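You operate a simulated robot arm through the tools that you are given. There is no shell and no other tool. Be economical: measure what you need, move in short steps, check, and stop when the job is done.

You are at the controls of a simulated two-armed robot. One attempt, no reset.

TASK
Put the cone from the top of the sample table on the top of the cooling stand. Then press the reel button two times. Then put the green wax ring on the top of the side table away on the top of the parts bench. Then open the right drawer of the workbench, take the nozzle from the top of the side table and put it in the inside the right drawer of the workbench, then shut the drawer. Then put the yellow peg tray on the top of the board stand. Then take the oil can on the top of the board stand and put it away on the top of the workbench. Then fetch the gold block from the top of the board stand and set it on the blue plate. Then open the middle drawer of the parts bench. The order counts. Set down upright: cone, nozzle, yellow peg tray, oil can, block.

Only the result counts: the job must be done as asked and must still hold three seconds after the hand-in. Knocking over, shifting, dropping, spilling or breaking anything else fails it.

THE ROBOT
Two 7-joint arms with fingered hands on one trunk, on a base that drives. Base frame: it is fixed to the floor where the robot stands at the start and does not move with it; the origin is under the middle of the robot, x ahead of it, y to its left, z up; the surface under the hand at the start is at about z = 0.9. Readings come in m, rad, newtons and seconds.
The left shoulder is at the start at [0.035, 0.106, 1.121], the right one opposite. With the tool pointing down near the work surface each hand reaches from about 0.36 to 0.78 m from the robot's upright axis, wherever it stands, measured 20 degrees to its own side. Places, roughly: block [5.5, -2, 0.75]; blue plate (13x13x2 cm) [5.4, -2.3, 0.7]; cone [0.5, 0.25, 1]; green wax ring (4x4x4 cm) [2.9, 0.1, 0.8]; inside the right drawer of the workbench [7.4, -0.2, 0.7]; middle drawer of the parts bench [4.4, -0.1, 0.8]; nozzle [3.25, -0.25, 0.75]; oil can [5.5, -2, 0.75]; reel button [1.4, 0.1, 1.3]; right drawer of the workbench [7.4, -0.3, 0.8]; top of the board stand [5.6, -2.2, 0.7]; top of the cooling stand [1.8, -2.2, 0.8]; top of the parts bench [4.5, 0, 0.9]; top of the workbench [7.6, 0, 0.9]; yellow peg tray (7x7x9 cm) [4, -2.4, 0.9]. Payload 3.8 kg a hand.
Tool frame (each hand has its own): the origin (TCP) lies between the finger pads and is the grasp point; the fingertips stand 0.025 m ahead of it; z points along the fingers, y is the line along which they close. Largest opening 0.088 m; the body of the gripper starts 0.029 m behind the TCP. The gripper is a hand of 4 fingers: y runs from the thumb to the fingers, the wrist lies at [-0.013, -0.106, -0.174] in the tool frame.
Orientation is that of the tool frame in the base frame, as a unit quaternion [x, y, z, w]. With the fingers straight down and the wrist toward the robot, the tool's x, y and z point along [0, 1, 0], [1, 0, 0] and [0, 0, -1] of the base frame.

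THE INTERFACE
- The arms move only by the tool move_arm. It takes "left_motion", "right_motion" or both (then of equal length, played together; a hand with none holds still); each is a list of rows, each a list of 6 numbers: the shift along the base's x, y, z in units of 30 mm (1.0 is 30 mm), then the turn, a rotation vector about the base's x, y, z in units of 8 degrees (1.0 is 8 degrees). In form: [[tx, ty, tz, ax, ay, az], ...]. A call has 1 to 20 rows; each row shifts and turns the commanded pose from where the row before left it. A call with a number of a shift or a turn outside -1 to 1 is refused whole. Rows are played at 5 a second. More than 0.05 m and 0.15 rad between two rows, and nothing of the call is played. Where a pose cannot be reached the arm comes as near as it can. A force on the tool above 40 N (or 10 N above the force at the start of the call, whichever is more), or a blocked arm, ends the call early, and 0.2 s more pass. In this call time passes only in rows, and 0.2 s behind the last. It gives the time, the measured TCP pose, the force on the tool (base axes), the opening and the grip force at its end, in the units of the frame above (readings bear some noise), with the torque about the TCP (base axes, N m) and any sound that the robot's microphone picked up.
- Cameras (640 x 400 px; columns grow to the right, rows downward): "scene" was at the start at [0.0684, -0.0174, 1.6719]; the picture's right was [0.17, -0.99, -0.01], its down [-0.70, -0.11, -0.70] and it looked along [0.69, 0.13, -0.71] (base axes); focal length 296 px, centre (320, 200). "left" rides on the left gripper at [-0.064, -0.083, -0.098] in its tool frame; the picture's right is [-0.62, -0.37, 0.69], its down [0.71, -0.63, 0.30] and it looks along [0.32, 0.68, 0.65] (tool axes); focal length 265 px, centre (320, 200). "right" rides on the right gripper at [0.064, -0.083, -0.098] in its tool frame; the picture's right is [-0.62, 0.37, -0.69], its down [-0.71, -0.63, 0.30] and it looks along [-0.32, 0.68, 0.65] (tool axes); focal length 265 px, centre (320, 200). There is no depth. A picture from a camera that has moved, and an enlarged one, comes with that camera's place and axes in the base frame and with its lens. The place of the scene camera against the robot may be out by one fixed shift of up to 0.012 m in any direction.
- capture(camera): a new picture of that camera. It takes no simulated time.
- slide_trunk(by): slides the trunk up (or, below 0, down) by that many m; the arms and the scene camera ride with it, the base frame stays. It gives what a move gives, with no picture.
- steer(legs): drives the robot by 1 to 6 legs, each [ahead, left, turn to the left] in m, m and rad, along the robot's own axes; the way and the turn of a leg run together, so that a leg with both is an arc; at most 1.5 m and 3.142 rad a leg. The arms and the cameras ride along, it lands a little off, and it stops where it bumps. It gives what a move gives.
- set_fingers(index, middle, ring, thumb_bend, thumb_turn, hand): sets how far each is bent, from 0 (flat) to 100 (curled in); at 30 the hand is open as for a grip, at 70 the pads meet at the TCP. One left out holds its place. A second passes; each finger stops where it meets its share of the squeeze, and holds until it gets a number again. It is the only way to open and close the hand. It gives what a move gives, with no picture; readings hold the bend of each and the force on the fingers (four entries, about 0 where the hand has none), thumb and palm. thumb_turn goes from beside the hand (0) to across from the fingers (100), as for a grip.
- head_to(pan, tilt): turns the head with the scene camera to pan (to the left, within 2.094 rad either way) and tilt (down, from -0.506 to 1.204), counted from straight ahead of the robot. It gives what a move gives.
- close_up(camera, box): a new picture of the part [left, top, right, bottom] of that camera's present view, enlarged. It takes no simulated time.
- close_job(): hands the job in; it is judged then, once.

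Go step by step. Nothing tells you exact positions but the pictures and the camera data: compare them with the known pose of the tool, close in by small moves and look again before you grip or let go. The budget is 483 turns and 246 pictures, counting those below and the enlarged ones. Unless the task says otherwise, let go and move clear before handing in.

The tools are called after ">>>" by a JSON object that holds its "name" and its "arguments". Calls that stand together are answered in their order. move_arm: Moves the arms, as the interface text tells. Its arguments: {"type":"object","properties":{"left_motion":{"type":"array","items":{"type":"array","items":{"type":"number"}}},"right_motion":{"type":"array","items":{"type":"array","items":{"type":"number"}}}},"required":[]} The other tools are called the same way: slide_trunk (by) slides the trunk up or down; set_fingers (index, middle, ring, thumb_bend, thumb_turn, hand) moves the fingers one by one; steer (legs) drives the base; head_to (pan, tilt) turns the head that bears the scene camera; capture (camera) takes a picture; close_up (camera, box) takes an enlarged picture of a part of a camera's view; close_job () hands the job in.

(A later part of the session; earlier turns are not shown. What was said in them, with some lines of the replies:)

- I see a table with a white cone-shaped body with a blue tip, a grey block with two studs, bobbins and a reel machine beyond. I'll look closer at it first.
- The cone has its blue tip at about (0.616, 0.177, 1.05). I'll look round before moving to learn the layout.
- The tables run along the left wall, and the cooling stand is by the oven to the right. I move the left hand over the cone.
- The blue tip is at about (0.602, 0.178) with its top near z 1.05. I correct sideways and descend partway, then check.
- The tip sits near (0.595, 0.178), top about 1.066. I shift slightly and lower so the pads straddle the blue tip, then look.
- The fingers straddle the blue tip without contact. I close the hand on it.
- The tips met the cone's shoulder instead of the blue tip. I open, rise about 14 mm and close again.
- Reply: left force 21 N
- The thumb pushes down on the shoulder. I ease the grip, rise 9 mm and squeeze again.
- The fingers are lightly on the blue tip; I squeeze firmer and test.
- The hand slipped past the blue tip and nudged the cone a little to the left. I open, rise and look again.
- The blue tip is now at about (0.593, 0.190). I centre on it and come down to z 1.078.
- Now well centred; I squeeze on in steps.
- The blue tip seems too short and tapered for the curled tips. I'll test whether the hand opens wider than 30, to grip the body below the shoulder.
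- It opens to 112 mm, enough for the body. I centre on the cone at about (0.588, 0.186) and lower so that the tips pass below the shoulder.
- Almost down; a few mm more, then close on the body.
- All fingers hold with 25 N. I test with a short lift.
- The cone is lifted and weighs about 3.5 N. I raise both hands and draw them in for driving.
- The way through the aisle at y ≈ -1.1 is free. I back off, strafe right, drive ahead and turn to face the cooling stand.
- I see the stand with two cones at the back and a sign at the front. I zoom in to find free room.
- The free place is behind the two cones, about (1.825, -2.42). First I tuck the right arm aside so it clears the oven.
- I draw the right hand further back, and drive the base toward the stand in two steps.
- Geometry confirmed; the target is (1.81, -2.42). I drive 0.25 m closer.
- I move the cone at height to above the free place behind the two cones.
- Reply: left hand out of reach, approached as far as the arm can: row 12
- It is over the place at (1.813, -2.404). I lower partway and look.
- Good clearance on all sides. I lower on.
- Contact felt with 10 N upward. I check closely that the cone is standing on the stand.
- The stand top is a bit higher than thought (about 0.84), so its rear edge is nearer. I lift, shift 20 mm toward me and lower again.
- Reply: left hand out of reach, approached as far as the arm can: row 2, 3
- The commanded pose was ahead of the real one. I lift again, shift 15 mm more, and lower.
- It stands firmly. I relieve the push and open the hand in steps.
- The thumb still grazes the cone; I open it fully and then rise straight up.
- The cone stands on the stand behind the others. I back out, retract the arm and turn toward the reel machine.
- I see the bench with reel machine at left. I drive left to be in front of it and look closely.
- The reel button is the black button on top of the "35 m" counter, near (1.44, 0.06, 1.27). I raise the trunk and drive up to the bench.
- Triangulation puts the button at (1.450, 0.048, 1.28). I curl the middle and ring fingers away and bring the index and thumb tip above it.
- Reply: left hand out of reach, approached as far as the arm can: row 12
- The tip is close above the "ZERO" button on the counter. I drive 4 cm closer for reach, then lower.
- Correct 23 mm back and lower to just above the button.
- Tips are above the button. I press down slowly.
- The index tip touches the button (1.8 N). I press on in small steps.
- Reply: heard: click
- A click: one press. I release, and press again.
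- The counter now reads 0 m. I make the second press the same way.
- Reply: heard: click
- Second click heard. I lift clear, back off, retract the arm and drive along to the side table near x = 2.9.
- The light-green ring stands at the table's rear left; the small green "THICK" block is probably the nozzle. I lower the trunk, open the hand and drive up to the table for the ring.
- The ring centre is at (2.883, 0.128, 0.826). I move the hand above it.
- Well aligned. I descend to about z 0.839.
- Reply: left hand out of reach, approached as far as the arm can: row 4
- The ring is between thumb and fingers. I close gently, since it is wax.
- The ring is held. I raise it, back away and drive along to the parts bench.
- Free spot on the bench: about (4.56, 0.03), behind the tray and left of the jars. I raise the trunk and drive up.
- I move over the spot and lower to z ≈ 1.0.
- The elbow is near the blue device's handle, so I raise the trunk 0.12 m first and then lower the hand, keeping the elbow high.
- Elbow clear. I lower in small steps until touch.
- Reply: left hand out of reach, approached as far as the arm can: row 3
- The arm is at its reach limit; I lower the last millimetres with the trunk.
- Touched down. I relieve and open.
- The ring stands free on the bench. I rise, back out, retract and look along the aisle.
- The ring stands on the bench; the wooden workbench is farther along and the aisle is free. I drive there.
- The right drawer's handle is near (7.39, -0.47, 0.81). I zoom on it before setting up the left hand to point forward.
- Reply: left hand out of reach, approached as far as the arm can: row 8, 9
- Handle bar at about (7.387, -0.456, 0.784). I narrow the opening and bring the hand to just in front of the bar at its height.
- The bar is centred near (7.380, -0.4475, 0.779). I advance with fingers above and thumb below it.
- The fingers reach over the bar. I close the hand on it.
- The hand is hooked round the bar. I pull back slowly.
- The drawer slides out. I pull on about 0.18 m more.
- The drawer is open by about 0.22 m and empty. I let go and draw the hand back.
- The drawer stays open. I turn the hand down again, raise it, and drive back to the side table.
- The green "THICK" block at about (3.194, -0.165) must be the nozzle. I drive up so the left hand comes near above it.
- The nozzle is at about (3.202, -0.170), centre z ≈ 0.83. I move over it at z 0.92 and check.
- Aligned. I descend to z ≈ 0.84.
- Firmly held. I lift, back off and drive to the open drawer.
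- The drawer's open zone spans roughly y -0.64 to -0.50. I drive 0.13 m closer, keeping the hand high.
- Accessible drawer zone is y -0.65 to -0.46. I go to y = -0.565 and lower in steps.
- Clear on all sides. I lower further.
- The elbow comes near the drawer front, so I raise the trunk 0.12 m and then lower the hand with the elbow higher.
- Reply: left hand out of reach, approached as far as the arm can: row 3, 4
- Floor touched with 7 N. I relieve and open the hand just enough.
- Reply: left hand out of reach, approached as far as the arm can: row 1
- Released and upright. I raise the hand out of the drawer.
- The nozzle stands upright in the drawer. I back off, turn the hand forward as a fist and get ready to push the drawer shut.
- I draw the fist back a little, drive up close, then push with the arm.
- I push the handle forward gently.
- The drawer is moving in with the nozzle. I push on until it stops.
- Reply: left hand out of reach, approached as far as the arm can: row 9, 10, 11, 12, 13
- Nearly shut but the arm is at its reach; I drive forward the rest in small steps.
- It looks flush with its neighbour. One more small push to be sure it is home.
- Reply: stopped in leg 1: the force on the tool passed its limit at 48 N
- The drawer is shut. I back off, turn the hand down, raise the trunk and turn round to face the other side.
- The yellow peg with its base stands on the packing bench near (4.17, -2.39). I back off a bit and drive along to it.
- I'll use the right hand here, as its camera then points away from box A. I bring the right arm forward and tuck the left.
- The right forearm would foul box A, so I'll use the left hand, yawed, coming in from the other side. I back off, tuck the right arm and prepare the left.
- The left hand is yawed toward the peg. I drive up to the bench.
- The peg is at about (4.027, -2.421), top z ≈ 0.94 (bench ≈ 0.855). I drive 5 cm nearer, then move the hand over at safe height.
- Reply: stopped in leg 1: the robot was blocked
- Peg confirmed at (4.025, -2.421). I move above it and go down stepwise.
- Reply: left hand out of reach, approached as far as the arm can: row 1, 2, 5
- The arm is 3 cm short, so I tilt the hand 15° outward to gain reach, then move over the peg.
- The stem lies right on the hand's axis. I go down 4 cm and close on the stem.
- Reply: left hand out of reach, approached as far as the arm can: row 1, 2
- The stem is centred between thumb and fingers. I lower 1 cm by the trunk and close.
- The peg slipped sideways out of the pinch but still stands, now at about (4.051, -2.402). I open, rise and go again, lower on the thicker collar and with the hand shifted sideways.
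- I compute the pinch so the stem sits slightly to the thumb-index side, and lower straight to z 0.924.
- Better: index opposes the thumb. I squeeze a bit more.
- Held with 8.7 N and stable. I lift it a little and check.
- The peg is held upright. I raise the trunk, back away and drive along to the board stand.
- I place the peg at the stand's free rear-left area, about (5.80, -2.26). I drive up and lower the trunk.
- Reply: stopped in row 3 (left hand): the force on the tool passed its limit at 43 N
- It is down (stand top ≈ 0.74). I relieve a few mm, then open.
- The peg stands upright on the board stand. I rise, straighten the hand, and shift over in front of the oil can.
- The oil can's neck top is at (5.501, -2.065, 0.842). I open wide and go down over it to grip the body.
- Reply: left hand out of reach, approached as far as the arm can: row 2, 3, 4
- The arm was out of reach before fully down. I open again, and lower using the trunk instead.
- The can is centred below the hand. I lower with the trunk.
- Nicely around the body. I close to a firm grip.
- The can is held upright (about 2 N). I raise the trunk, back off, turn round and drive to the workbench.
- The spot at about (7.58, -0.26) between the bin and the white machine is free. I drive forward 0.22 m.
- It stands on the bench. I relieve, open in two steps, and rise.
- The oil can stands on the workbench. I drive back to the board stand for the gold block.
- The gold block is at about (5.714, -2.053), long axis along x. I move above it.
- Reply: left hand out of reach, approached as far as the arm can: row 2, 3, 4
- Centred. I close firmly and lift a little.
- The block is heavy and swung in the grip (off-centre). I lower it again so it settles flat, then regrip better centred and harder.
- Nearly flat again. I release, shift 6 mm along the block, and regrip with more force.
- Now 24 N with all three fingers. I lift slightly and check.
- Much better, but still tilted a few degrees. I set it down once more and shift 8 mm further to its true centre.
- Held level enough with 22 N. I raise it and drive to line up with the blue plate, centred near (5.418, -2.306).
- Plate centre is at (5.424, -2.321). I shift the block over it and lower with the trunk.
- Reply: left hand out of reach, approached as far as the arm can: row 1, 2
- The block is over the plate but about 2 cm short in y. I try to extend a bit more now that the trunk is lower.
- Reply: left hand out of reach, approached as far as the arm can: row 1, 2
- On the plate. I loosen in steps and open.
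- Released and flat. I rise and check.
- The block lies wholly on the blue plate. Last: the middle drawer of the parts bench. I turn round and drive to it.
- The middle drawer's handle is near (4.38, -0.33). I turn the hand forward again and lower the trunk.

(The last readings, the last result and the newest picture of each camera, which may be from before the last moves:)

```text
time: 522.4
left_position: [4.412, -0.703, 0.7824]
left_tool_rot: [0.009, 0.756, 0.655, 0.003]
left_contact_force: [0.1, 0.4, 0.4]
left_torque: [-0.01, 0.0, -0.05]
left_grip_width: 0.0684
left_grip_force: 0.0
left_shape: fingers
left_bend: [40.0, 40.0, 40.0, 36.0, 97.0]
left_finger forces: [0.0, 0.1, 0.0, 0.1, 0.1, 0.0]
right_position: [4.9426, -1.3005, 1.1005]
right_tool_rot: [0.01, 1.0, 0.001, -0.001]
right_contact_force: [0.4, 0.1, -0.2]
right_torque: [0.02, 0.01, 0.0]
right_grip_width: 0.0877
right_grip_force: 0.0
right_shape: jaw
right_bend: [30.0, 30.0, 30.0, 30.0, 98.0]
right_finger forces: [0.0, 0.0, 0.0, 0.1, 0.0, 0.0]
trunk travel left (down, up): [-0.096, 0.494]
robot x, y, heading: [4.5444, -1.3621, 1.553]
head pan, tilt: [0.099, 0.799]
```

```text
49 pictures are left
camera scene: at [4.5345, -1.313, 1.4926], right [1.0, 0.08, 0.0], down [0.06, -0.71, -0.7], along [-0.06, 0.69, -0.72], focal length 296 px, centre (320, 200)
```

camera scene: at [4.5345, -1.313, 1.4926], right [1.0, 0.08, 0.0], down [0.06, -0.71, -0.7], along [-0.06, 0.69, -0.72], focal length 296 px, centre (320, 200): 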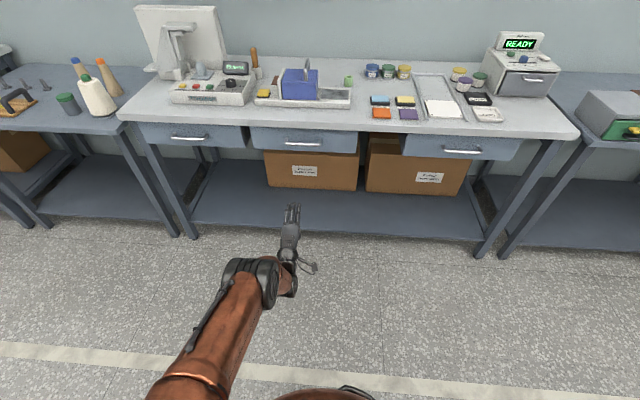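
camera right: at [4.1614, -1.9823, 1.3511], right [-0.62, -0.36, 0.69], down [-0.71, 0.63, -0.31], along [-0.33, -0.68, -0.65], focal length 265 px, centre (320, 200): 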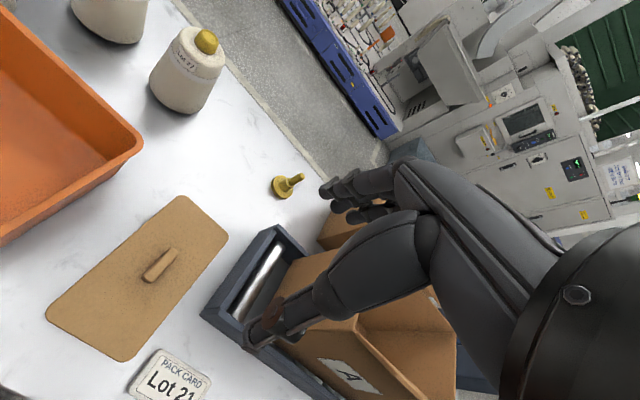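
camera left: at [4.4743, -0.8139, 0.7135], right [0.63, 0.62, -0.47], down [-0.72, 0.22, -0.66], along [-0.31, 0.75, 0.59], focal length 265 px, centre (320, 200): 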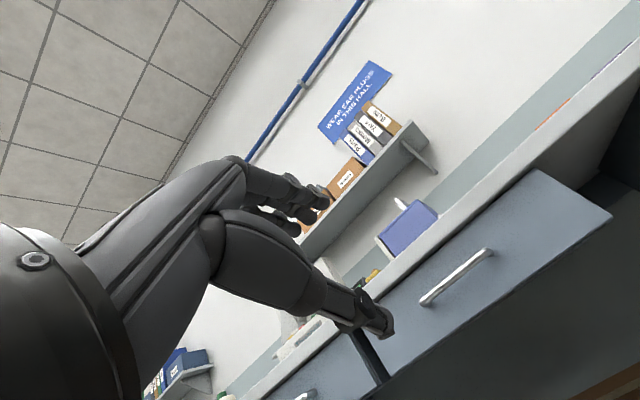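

The handle is at (4.385, -0.313, 0.782). I drive up to just short of it.

>>> {"name": "steer", "arguments": {"legs": [[0.3, 0.03, 0.013]]}}

>>> {"name": "capture", "arguments": {"camera": "left"}}

>>> {"name": "close_up", "arguments": {"camera": "scene", "box": [220, 130, 400, 260]}}

```text
time: 524.4
left_position: [4.3759, -0.4032, 0.7817]
left_tool_rot: [0.004, 0.756, 0.654, -0.002]
left_contact_force: [-0.4, 0.9, -1.4]
left_torque: [0.03, 0.0, -0.02]
left_grip_width: 0.0684
left_grip_force: 0.2
left_shape: fingers
left_bend: [40.0, 40.0, 40.0, 36.0, 97.0]
left_finger forces: [0.0, 0.0, 0.0, 0.0, 0.0, 0.0]
right_position: [4.9152, -0.9936, 1.1002]
right_tool_rot: [0.003, 1.0, -0.001, -0.002]
right_contact_force: [0.1, 0.8, 0.7]
right_torque: [0.02, 0.01, -0.01]
right_grip_width: 0.0876
right_grip_force: 0.1
right_shape: jaw
right_bend: [30.0, 30.0, 30.0, 30.0, 98.0]
right_finger forces: [0.0, 0.0, 0.1, 0.0, 0.0, 0.0]
trunk travel left (down, up): [-0.096, 0.494]
robot x, y, heading: [4.5179, -1.0593, 1.566]
head pan, tilt: [0.099, 0.799]
```

```text
48 pictures are left
camera left: at [4.4408, -0.5134, 0.713], right [0.62, 0.63, -0.47], down [-0.72, 0.21, -0.66], along [-0.32, 0.75, 0.58], focal length 265 px, centre (320, 200)
```

left: 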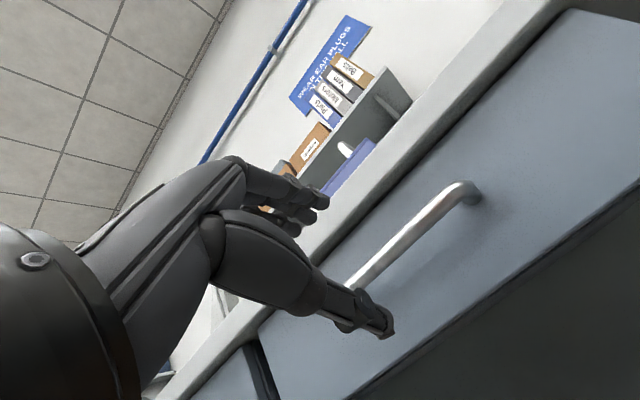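

```text
3.08 times, centred on (310, 195) of scene
camera zoom: at [4.5068, -1.011, 1.4925], right [1.0, 0.09, 0.0], down [0.07, -0.71, -0.7], along [-0.07, 0.69, -0.72], focal length 912 px, centre (351, 215)
```

zoom: 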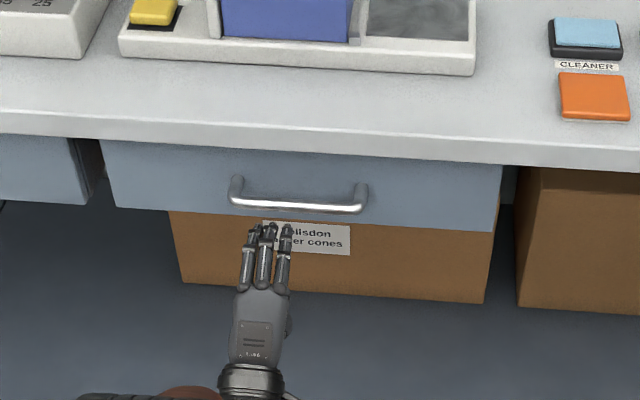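

I shift 13 mm right and advance over the bar.

>>> {"name": "move_arm", "arguments": {"left_motion": [[0.43, 0.55, 0.05, 0, 0, 0], [0, 0.6, 0.05, 0, 0, 0], [0, 0.6, 0, 0, 0, 0], [0, 0.5, 0, 0, 0, 0]]}}

>>> {"name": "capture", "arguments": {"camera": "left"}}

>>> {"name": "close_up", "arguments": {"camera": "scene", "box": [220, 130, 400, 260]}}

```text
time: 525.4
left_position: [4.3882, -0.3516, 0.7857]
left_tool_rot: [0.004, 0.758, 0.652, -0.002]
left_contact_force: [-0.7, 0.4, -0.6]
left_torque: [-0.03, 0.01, 0.02]
left_grip_width: 0.0683
left_grip_force: 0.1
left_shape: fingers
left_bend: [40.0, 40.0, 40.0, 36.0, 97.0]
left_finger forces: [0.0, 0.1, 0.0, 0.0, 0.0, 0.1]
left hand out of reach, approached as far as the arm can: row 4
right_position: [4.9148, -0.9943, 1.0996]
right_tool_rot: [0.003, 1.0, 0.001, -0.001]
right_contact_force: [-0.1, 1.2, 0.6]
right_torque: [-0.01, -0.03, -0.01]
right_grip_width: 0.0879
right_grip_force: 0.1
right_shape: jaw
right_bend: [30.0, 30.0, 30.0, 30.0, 98.0]
right_finger forces: [0.0, 0.0, 0.1, 0.0, 0.1, 0.0]
trunk travel left (down, up): [-0.096, 0.494]
robot x, y, heading: [4.5159, -1.0631, 1.571]
head pan, tilt: [0.099, 0.799]
```

```text
46 pictures are left
camera left: at [4.4534, -0.4628, 0.7173], right [0.62, 0.63, -0.47], down [-0.72, 0.21, -0.66], along [-0.32, 0.75, 0.58], focal length 265 px, centre (320, 200)
```

left: 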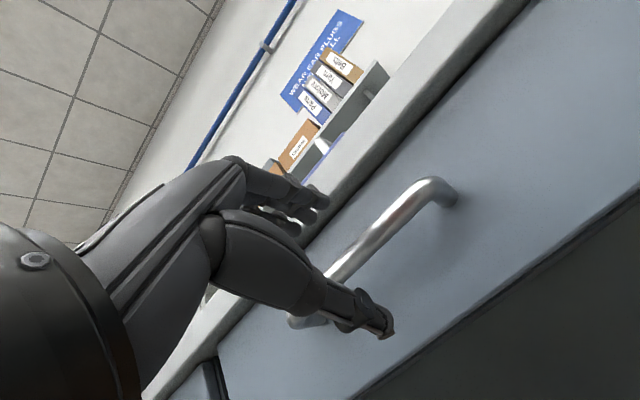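

```text
3.08 times, centred on (310, 195) of scene
camera zoom: at [4.5071, -1.0122, 1.4926], right [1.0, 0.09, 0.0], down [0.07, -0.71, -0.7], along [-0.07, 0.69, -0.72], focal length 912 px, centre (351, 215)
```

zoom: 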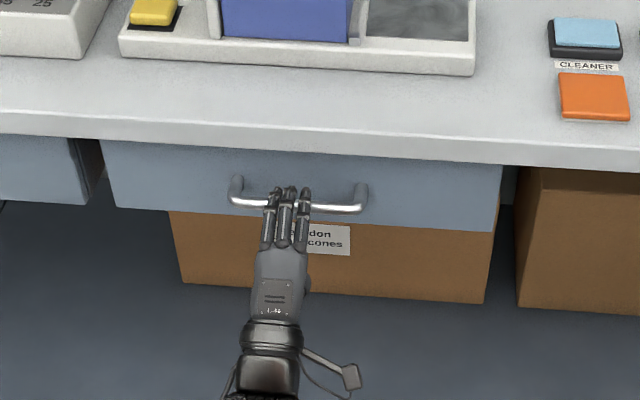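

I drive 18 mm further so the fingers reach over the bar, then close.

>>> {"name": "steer", "arguments": {"legs": [[0.018, 0, 0]]}}

>>> {"name": "close_up", "arguments": {"camera": "scene", "box": [220, 130, 400, 260]}}

>>> {"name": "set_fingers", "arguments": {"hand": "left", "index": 80, "middle": 80, "ring": 80, "thumb_bend": 75}}

>>> {"name": "capture", "arguments": {"camera": "left"}}

```text
time: 526.2
left_position: [4.3891, -0.3337, 0.7854]
left_tool_rot: [0.004, 0.758, 0.653, -0.002]
left_contact_force: [0.2, -0.4, -0.1]
left_torque: [0.0, 0.01, 0.0]
left_grip_width: 0.0684
left_grip_force: 0.1
left_shape: fingers
left_bend: [40.0, 40.0, 40.0, 36.0, 97.0]
left_finger forces: [0.1, 0.0, 0.0, 0.0, 0.1, 0.1]
right_position: [4.9156, -0.9752, 1.0994]
right_tool_rot: [0.003, 1.0, -0.002, -0.002]
right_contact_force: [-0.1, 0.0, -0.2]
right_torque: [-0.04, -0.05, 0.0]
right_grip_width: 0.0877
right_grip_force: 0.1
right_shape: jaw
right_bend: [30.0, 30.0, 30.0, 30.0, 98.0]
right_finger forces: [0.0, 0.0, 0.0, 0.0, 0.0, 0.0]
trunk travel left (down, up): [-0.096, 0.494]
robot x, y, heading: [4.5133, -1.0441, 1.566]
head pan, tilt: [0.099, 0.799]
```

```text
3.08 times, centred on (310, 195) of scene
camera zoom: at [4.5071, -0.9922, 1.4925], right [1.0, 0.09, 0.0], down [0.07, -0.71, -0.7], along [-0.07, 0.69, -0.72], focal length 912 px, centre (351, 215)
```

zoom: 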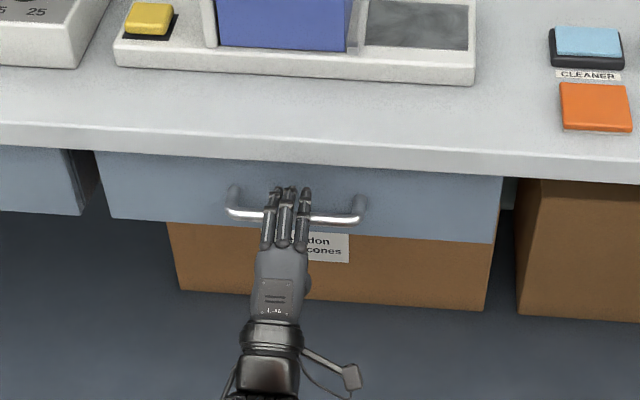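

```text
time: 527.2
left_position: [4.3894, -0.3355, 0.7875]
left_tool_rot: [0.004, 0.756, 0.655, -0.002]
left_contact_force: [-2.3, -4.7, 7.4]
left_torque: [0.19, -0.12, 0.01]
left_grip_width: 0.0
left_grip_force: 7.7
left_shape: fingers
left_bend: [74.0, 80.0, 80.0, 71.0, 97.0]
left_finger forces: [12.0, 0.0, 0.0, 0.1, 3.6, 0.0]
right_position: [4.9152, -0.9786, 1.1006]
right_tool_rot: [0.004, 1.0, 0.0, -0.001]
right_contact_force: [-0.9, -0.4, -0.7]
right_torque: [0.03, 0.0, 0.01]
right_grip_width: 0.0873
right_grip_force: 0.1
right_shape: jaw
right_bend: [30.0, 30.0, 30.0, 30.0, 98.0]
right_finger forces: [0.0, 0.1, 0.0, 0.0, 0.0, 0.0]
trunk travel left (down, up): [-0.096, 0.494]
robot x, y, heading: [4.5148, -1.0428, 1.565]
head pan, tilt: [0.099, 0.799]
```

```text
43 pictures are left
camera left: at [4.4534, -0.4454, 0.7187], right [0.62, 0.63, -0.47], down [-0.72, 0.21, -0.66], along [-0.32, 0.75, 0.59], focal length 265 px, centre (320, 200)
```

left: 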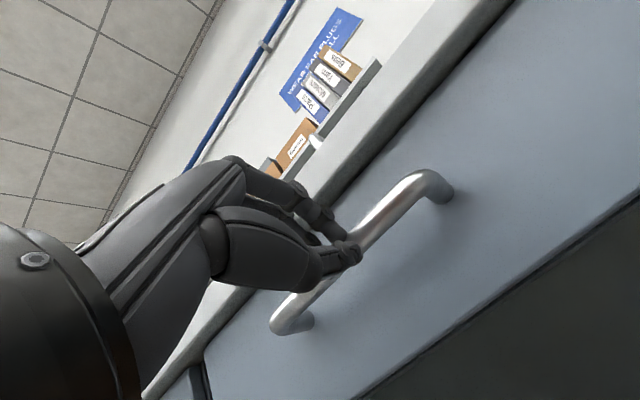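

The fist closed in front of the bar; the bar is about 2 cm deeper. I open, drive 22 mm further and close again.

>>> {"name": "set_fingers", "arguments": {"hand": "left", "index": 38, "middle": 38, "ring": 38, "thumb_bend": 34}}

>>> {"name": "steer", "arguments": {"legs": [[0.024, 0, 0]]}}

>>> {"name": "capture", "arguments": {"camera": "left"}}

>>> {"name": "close_up", "arguments": {"camera": "scene", "box": [220, 130, 400, 260]}}

```text
time: 528.2
left_position: [4.3903, -0.3339, 0.7866]
left_tool_rot: [0.004, 0.757, 0.653, -0.002]
left_contact_force: [0.4, 0.5, -0.9]
left_torque: [-0.01, 0.03, 0.01]
left_grip_width: 0.0718
left_grip_force: 0.1
left_shape: fingers
left_bend: [38.0, 38.0, 38.0, 34.0, 97.0]
left_finger forces: [0.1, 0.1, 0.0, 0.0, 0.1, 0.0]
right_position: [4.9155, -0.9754, 1.0997]
right_tool_rot: [0.003, 1.0, 0.001, -0.001]
right_contact_force: [-0.2, 0.8, 0.1]
right_torque: [0.0, 0.0, -0.01]
right_grip_width: 0.0877
right_grip_force: 0.1
right_shape: jaw
right_bend: [30.0, 30.0, 30.0, 30.0, 98.0]
right_finger forces: [0.1, 0.1, 0.0, 0.0, 0.0, 0.1]
trunk travel left (down, up): [-0.096, 0.494]
robot x, y, heading: [4.5126, -1.0437, 1.57]
head pan, tilt: [0.099, 0.799]
```

```text
time: 529.0
left_position: [4.39, -0.3086, 0.7854]
left_tool_rot: [0.003, 0.758, 0.652, -0.003]
left_contact_force: [0.0, 0.1, 0.0]
left_torque: [0.0, -0.02, -0.01]
left_grip_width: 0.0715
left_grip_force: 0.0
left_shape: fingers
left_bend: [38.0, 38.0, 38.0, 34.0, 97.0]
left_finger forces: [0.1, 0.0, 0.1, 0.0, 0.0, 0.1]
right_position: [4.9159, -0.9512, 1.1001]
right_tool_rot: [0.004, 1.0, -0.001, -0.002]
right_contact_force: [0.1, 0.3, 0.4]
right_torque: [-0.01, -0.02, -0.01]
right_grip_width: 0.0876
right_grip_force: 0.0
right_shape: jaw
right_bend: [30.0, 30.0, 30.0, 30.0, 98.0]
right_finger forces: [0.0, 0.0, 0.0, 0.0, 0.0, 0.1]
trunk travel left (down, up): [-0.096, 0.494]
robot x, y, heading: [4.5137, -1.0196, 1.562]
head pan, tilt: [0.099, 0.799]
```

```text
42 pictures are left
camera left: at [4.4539, -0.4196, 0.7164], right [0.62, 0.63, -0.47], down [-0.72, 0.21, -0.66], along [-0.32, 0.75, 0.58], focal length 265 px, centre (320, 200)
```

left: 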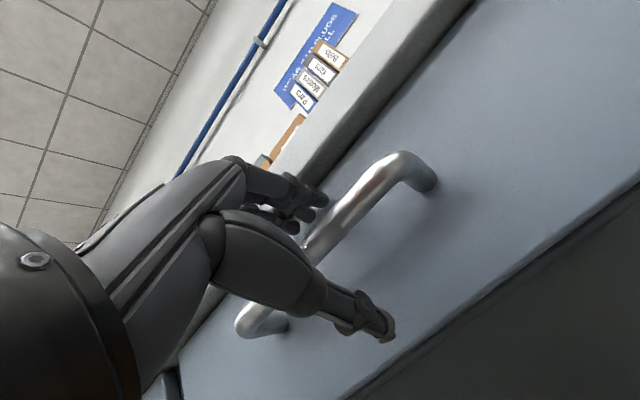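

```text
3.08 times, centred on (310, 195) of scene
camera zoom: at [4.5072, -0.9677, 1.4924], right [1.0, 0.09, 0.0], down [0.07, -0.71, -0.7], along [-0.07, 0.69, -0.72], focal length 912 px, centre (351, 215)
```

zoom: 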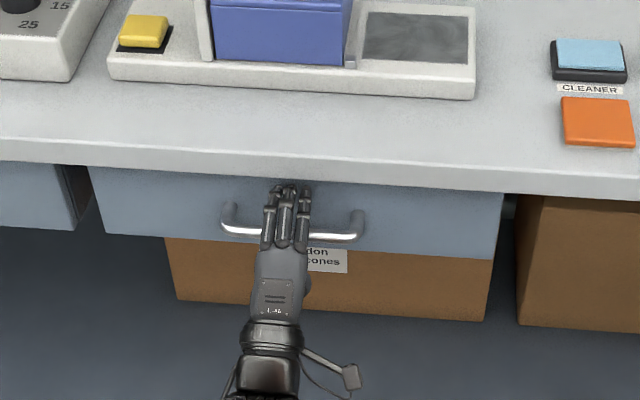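

Now the fingers reach well past the bar, as with the other drawer. I close.

>>> {"name": "set_fingers", "arguments": {"hand": "left", "index": 80, "middle": 80, "ring": 80, "thumb_bend": 75}}

>>> {"name": "capture", "arguments": {"camera": "left"}}

```text
time: 530.0
left_position: [4.39, -0.3114, 0.7869]
left_tool_rot: [0.003, 0.757, 0.653, -0.002]
left_contact_force: [-0.1, -1.2, 1.2]
left_torque: [-0.05, 0.04, -0.07]
left_grip_width: 0.0001
left_grip_force: 1.2
left_shape: fingers
left_bend: [78.0, 80.0, 79.0, 71.0, 97.0]
left_finger forces: [0.0, 0.0, 2.2, 0.0, 0.0, 0.1]
right_position: [4.9166, -0.9545, 1.1002]
right_tool_rot: [0.004, 1.0, 0.0, -0.002]
right_contact_force: [-0.5, 0.5, -0.5]
right_torque: [0.01, 0.01, -0.02]
right_grip_width: 0.0876
right_grip_force: 0.0
right_shape: jaw
right_bend: [30.0, 30.0, 30.0, 30.0, 98.0]
right_finger forces: [0.1, 0.0, 0.0, 0.1, 0.0, 0.1]
trunk travel left (down, up): [-0.096, 0.494]
robot x, y, heading: [4.5099, -1.0192, 1.566]
head pan, tilt: [0.099, 0.799]
```

```text
40 pictures are left
camera left: at [4.4538, -0.4208, 0.7175], right [0.62, 0.63, -0.47], down [-0.72, 0.21, -0.66], along [-0.32, 0.75, 0.58], focal length 265 px, centre (320, 200)
```

left: 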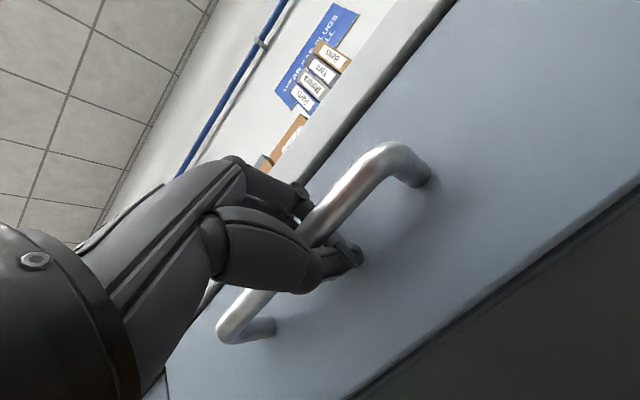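

Hooked round the bar. I pull back slowly.

>>> {"name": "move_arm", "arguments": {"left_motion": [[0, -0.5, 0, 0, 0, 0], [0, -0.5, 0, 0, 0, 0], [0, -0.5, 0, 0, 0, 0], [0, -0.5, 0, 0, 0, 0], [0, -0.7, 0, 0, 0, 0], [0, -0.7, 0, 0, 0, 0], [0, -0.7, 0, 0, 0, 0]]}}

>>> {"name": "capture", "arguments": {"camera": "scene"}}

```text
time: 531.6
left_position: [4.389, -0.4336, 0.7855]
left_tool_rot: [0.005, 0.757, 0.653, -0.001]
left_contact_force: [-0.5, -0.3, 0.8]
left_torque: [-0.03, -0.03, -0.09]
left_grip_width: 0.0
left_grip_force: 0.9
left_shape: fingers
left_bend: [79.0, 80.0, 79.0, 71.0, 97.0]
left_finger forces: [0.0, 0.1, 2.4, 0.0, 0.0, 0.0]
right_position: [4.9152, -0.9526, 1.101]
right_tool_rot: [0.004, 1.0, 0.0, -0.002]
right_contact_force: [-0.5, -0.1, 0.5]
right_torque: [0.0, -0.01, 0.01]
right_grip_width: 0.0878
right_grip_force: 0.1
right_shape: jaw
right_bend: [30.0, 30.0, 30.0, 30.0, 98.0]
right_finger forces: [0.1, 0.0, 0.1, 0.0, 0.0, 0.1]
trunk travel left (down, up): [-0.096, 0.494]
robot x, y, heading: [4.512, -1.0189, 1.567]
head pan, tilt: [0.099, 0.799]
```

```text
39 pictures are left
camera scene: at [4.5071, -0.9704, 1.4926], right [1.0, 0.09, 0.0], down [0.07, -0.71, -0.7], along [-0.07, 0.69, -0.72], focal length 296 px, centre (320, 200)
```

scene: 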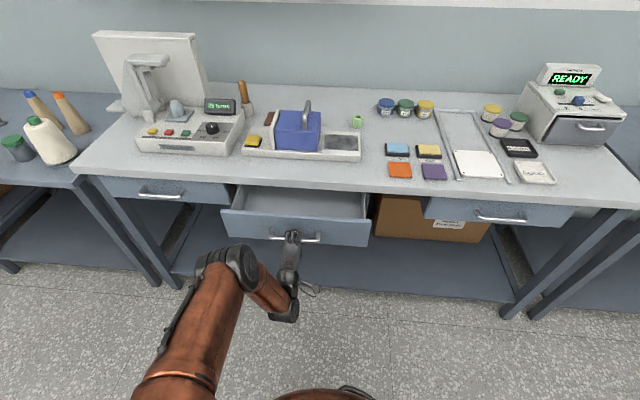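

The drawer is opening. I pull it out further, about 12 cm more.

>>> {"name": "move_arm", "arguments": {"left_motion": [[0, -0.7, 0, 0, 0, 0], [0, -0.7, 0, 0, 0, 0], [0, -0.7, 0, 0, 0, 0], [0, -0.7, 0, 0, 0, 0], [0, -0.7, 0, 0, 0, 0], [0, -0.7, 0, 0, 0, 0]]}}

>>> {"name": "set_fingers", "arguments": {"hand": "left", "index": 30, "middle": 30, "ring": 30, "thumb_bend": 25}}

>>> {"name": "steer", "arguments": {"legs": [[-0.25, 0, 0]]}}

>>> {"name": "capture", "arguments": {"camera": "scene"}}

```text
time: 533.0
left_position: [4.3912, -0.5593, 0.7863]
left_tool_rot: [0.004, 0.757, 0.653, -0.001]
left_contact_force: [-0.2, -1.7, -0.9]
left_torque: [-0.07, -0.01, -0.09]
left_grip_width: 0.0003
left_grip_force: 7.4
left_shape: fingers
left_bend: [79.0, 80.0, 79.0, 71.0, 97.0]
left_finger forces: [0.1, 0.1, 3.1, 0.0, 10.8, 0.1]
right_position: [4.9145, -0.9542, 1.0998]
right_tool_rot: [0.004, 1.0, 0.0, -0.002]
right_contact_force: [-0.1, -0.3, 0.0]
right_torque: [-0.03, 0.02, -0.02]
right_grip_width: 0.0876
right_grip_force: 0.1
right_shape: jaw
right_bend: [30.0, 30.0, 30.0, 30.0, 98.0]
right_finger forces: [0.0, 0.0, 0.0, 0.0, 0.0, 0.2]
trunk travel left (down, up): [-0.096, 0.494]
robot x, y, heading: [4.5135, -1.0201, 1.567]
head pan, tilt: [0.099, 0.799]
```

```text
time: 534.0
left_position: [4.3904, -0.5588, 0.7876]
left_tool_rot: [0.004, 0.757, 0.653, -0.002]
left_contact_force: [0.6, -0.6, 0.6]
left_torque: [-0.01, 0.03, -0.02]
left_grip_width: 0.0876
left_grip_force: 0.0
left_shape: fingers
left_bend: [30.0, 30.0, 30.0, 25.0, 97.0]
left_finger forces: [0.1, 0.0, 0.0, 0.0, 0.1, 0.1]
right_position: [4.9155, -0.9533, 1.1007]
right_tool_rot: [0.003, 1.0, 0.0, -0.003]
right_contact_force: [0.4, -0.3, -0.4]
right_torque: [0.0, 0.02, 0.01]
right_grip_width: 0.0877
right_grip_force: 0.0
right_shape: jaw
right_bend: [30.0, 30.0, 30.0, 30.0, 98.0]
right_finger forces: [0.0, 0.0, 0.0, 0.1, 0.0, 0.0]
trunk travel left (down, up): [-0.096, 0.494]
robot x, y, heading: [4.5144, -1.023, 1.566]
head pan, tilt: [0.099, 0.799]
```

```text
time: 535.8
left_position: [4.3899, -0.8065, 0.7865]
left_tool_rot: [0.004, 0.756, 0.654, -0.001]
left_contact_force: [0.0, -0.5, 0.0]
left_torque: [0.04, -0.05, -0.01]
left_grip_width: 0.0878
left_grip_force: 0.0
left_shape: fingers
left_bend: [30.0, 30.0, 30.0, 25.0, 97.0]
left_finger forces: [0.1, 0.0, 0.1, 0.1, 0.0, 0.0]
right_position: [4.9138, -1.2026, 1.1002]
right_tool_rot: [0.005, 1.0, 0.0, -0.002]
right_contact_force: [0.1, -0.6, 0.2]
right_torque: [0.02, 0.0, -0.01]
right_grip_width: 0.0875
right_grip_force: 0.1
right_shape: jaw
right_bend: [30.0, 30.0, 30.0, 30.0, 98.0]
right_finger forces: [0.0, 0.0, 0.0, 0.0, 0.1, 0.0]
trunk travel left (down, up): [-0.096, 0.494]
robot x, y, heading: [4.5145, -1.2695, 1.554]
head pan, tilt: [0.099, 0.799]
```

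```text
38 pictures are left
camera scene: at [4.5058, -1.2198, 1.4926], right [1.0, 0.09, 0.0], down [0.07, -0.71, -0.7], along [-0.07, 0.69, -0.72], focal length 296 px, centre (320, 200)
```

scene: 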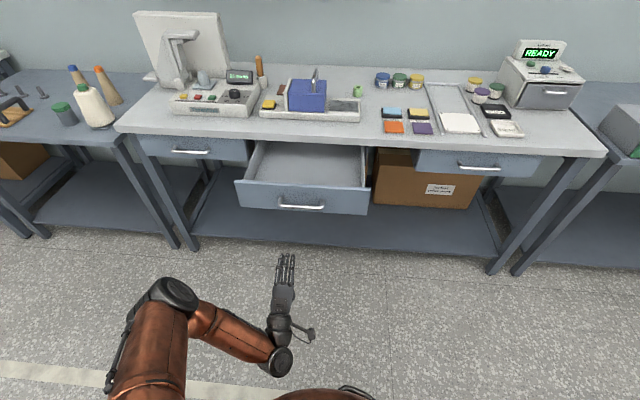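

All eight steps are done: the middle drawer stands open about 0.25 m, and the hands are free and clear. I hand in.

>>> {"name": "close_job", "arguments": {}}

```text
The job is handed in.
```

I did all eight steps in the order asked and handed the job in. I don't have the verdict; nothing came back beyond the hand-in being accepted.

- **Cone:** it stands upright on the cooling stand, behind the two cones already there.
- **Reel button:** pressed twice, with a click heard each time. After the first press the counter went from 35 m to 0 m.
- **Green wax ring:** it stands on top of the parts bench.
- **Nozzle:** I took the small green block labelled "THICK" to be the nozzle, since it was the object that best matched the given place. It was upright in the right drawer of the workbench when I shut the drawer.
- **Yellow peg tray:** I took this to be the yellow peg with the round base. The first grip slipped and nudged it about 3 cm, but it stayed upright. It now stands upright on the board stand.
- **Oil can:** it stands upright on the workbench.
- **Gold block:** it lies flat and fully on the blue plate, slightly off centre.
- **Middle drawer of the parts bench:** it is open about 0.25 m.

The base bumped once, lightly, into the packing bench where the peg stood. I saw nothing knocked over or shifted.
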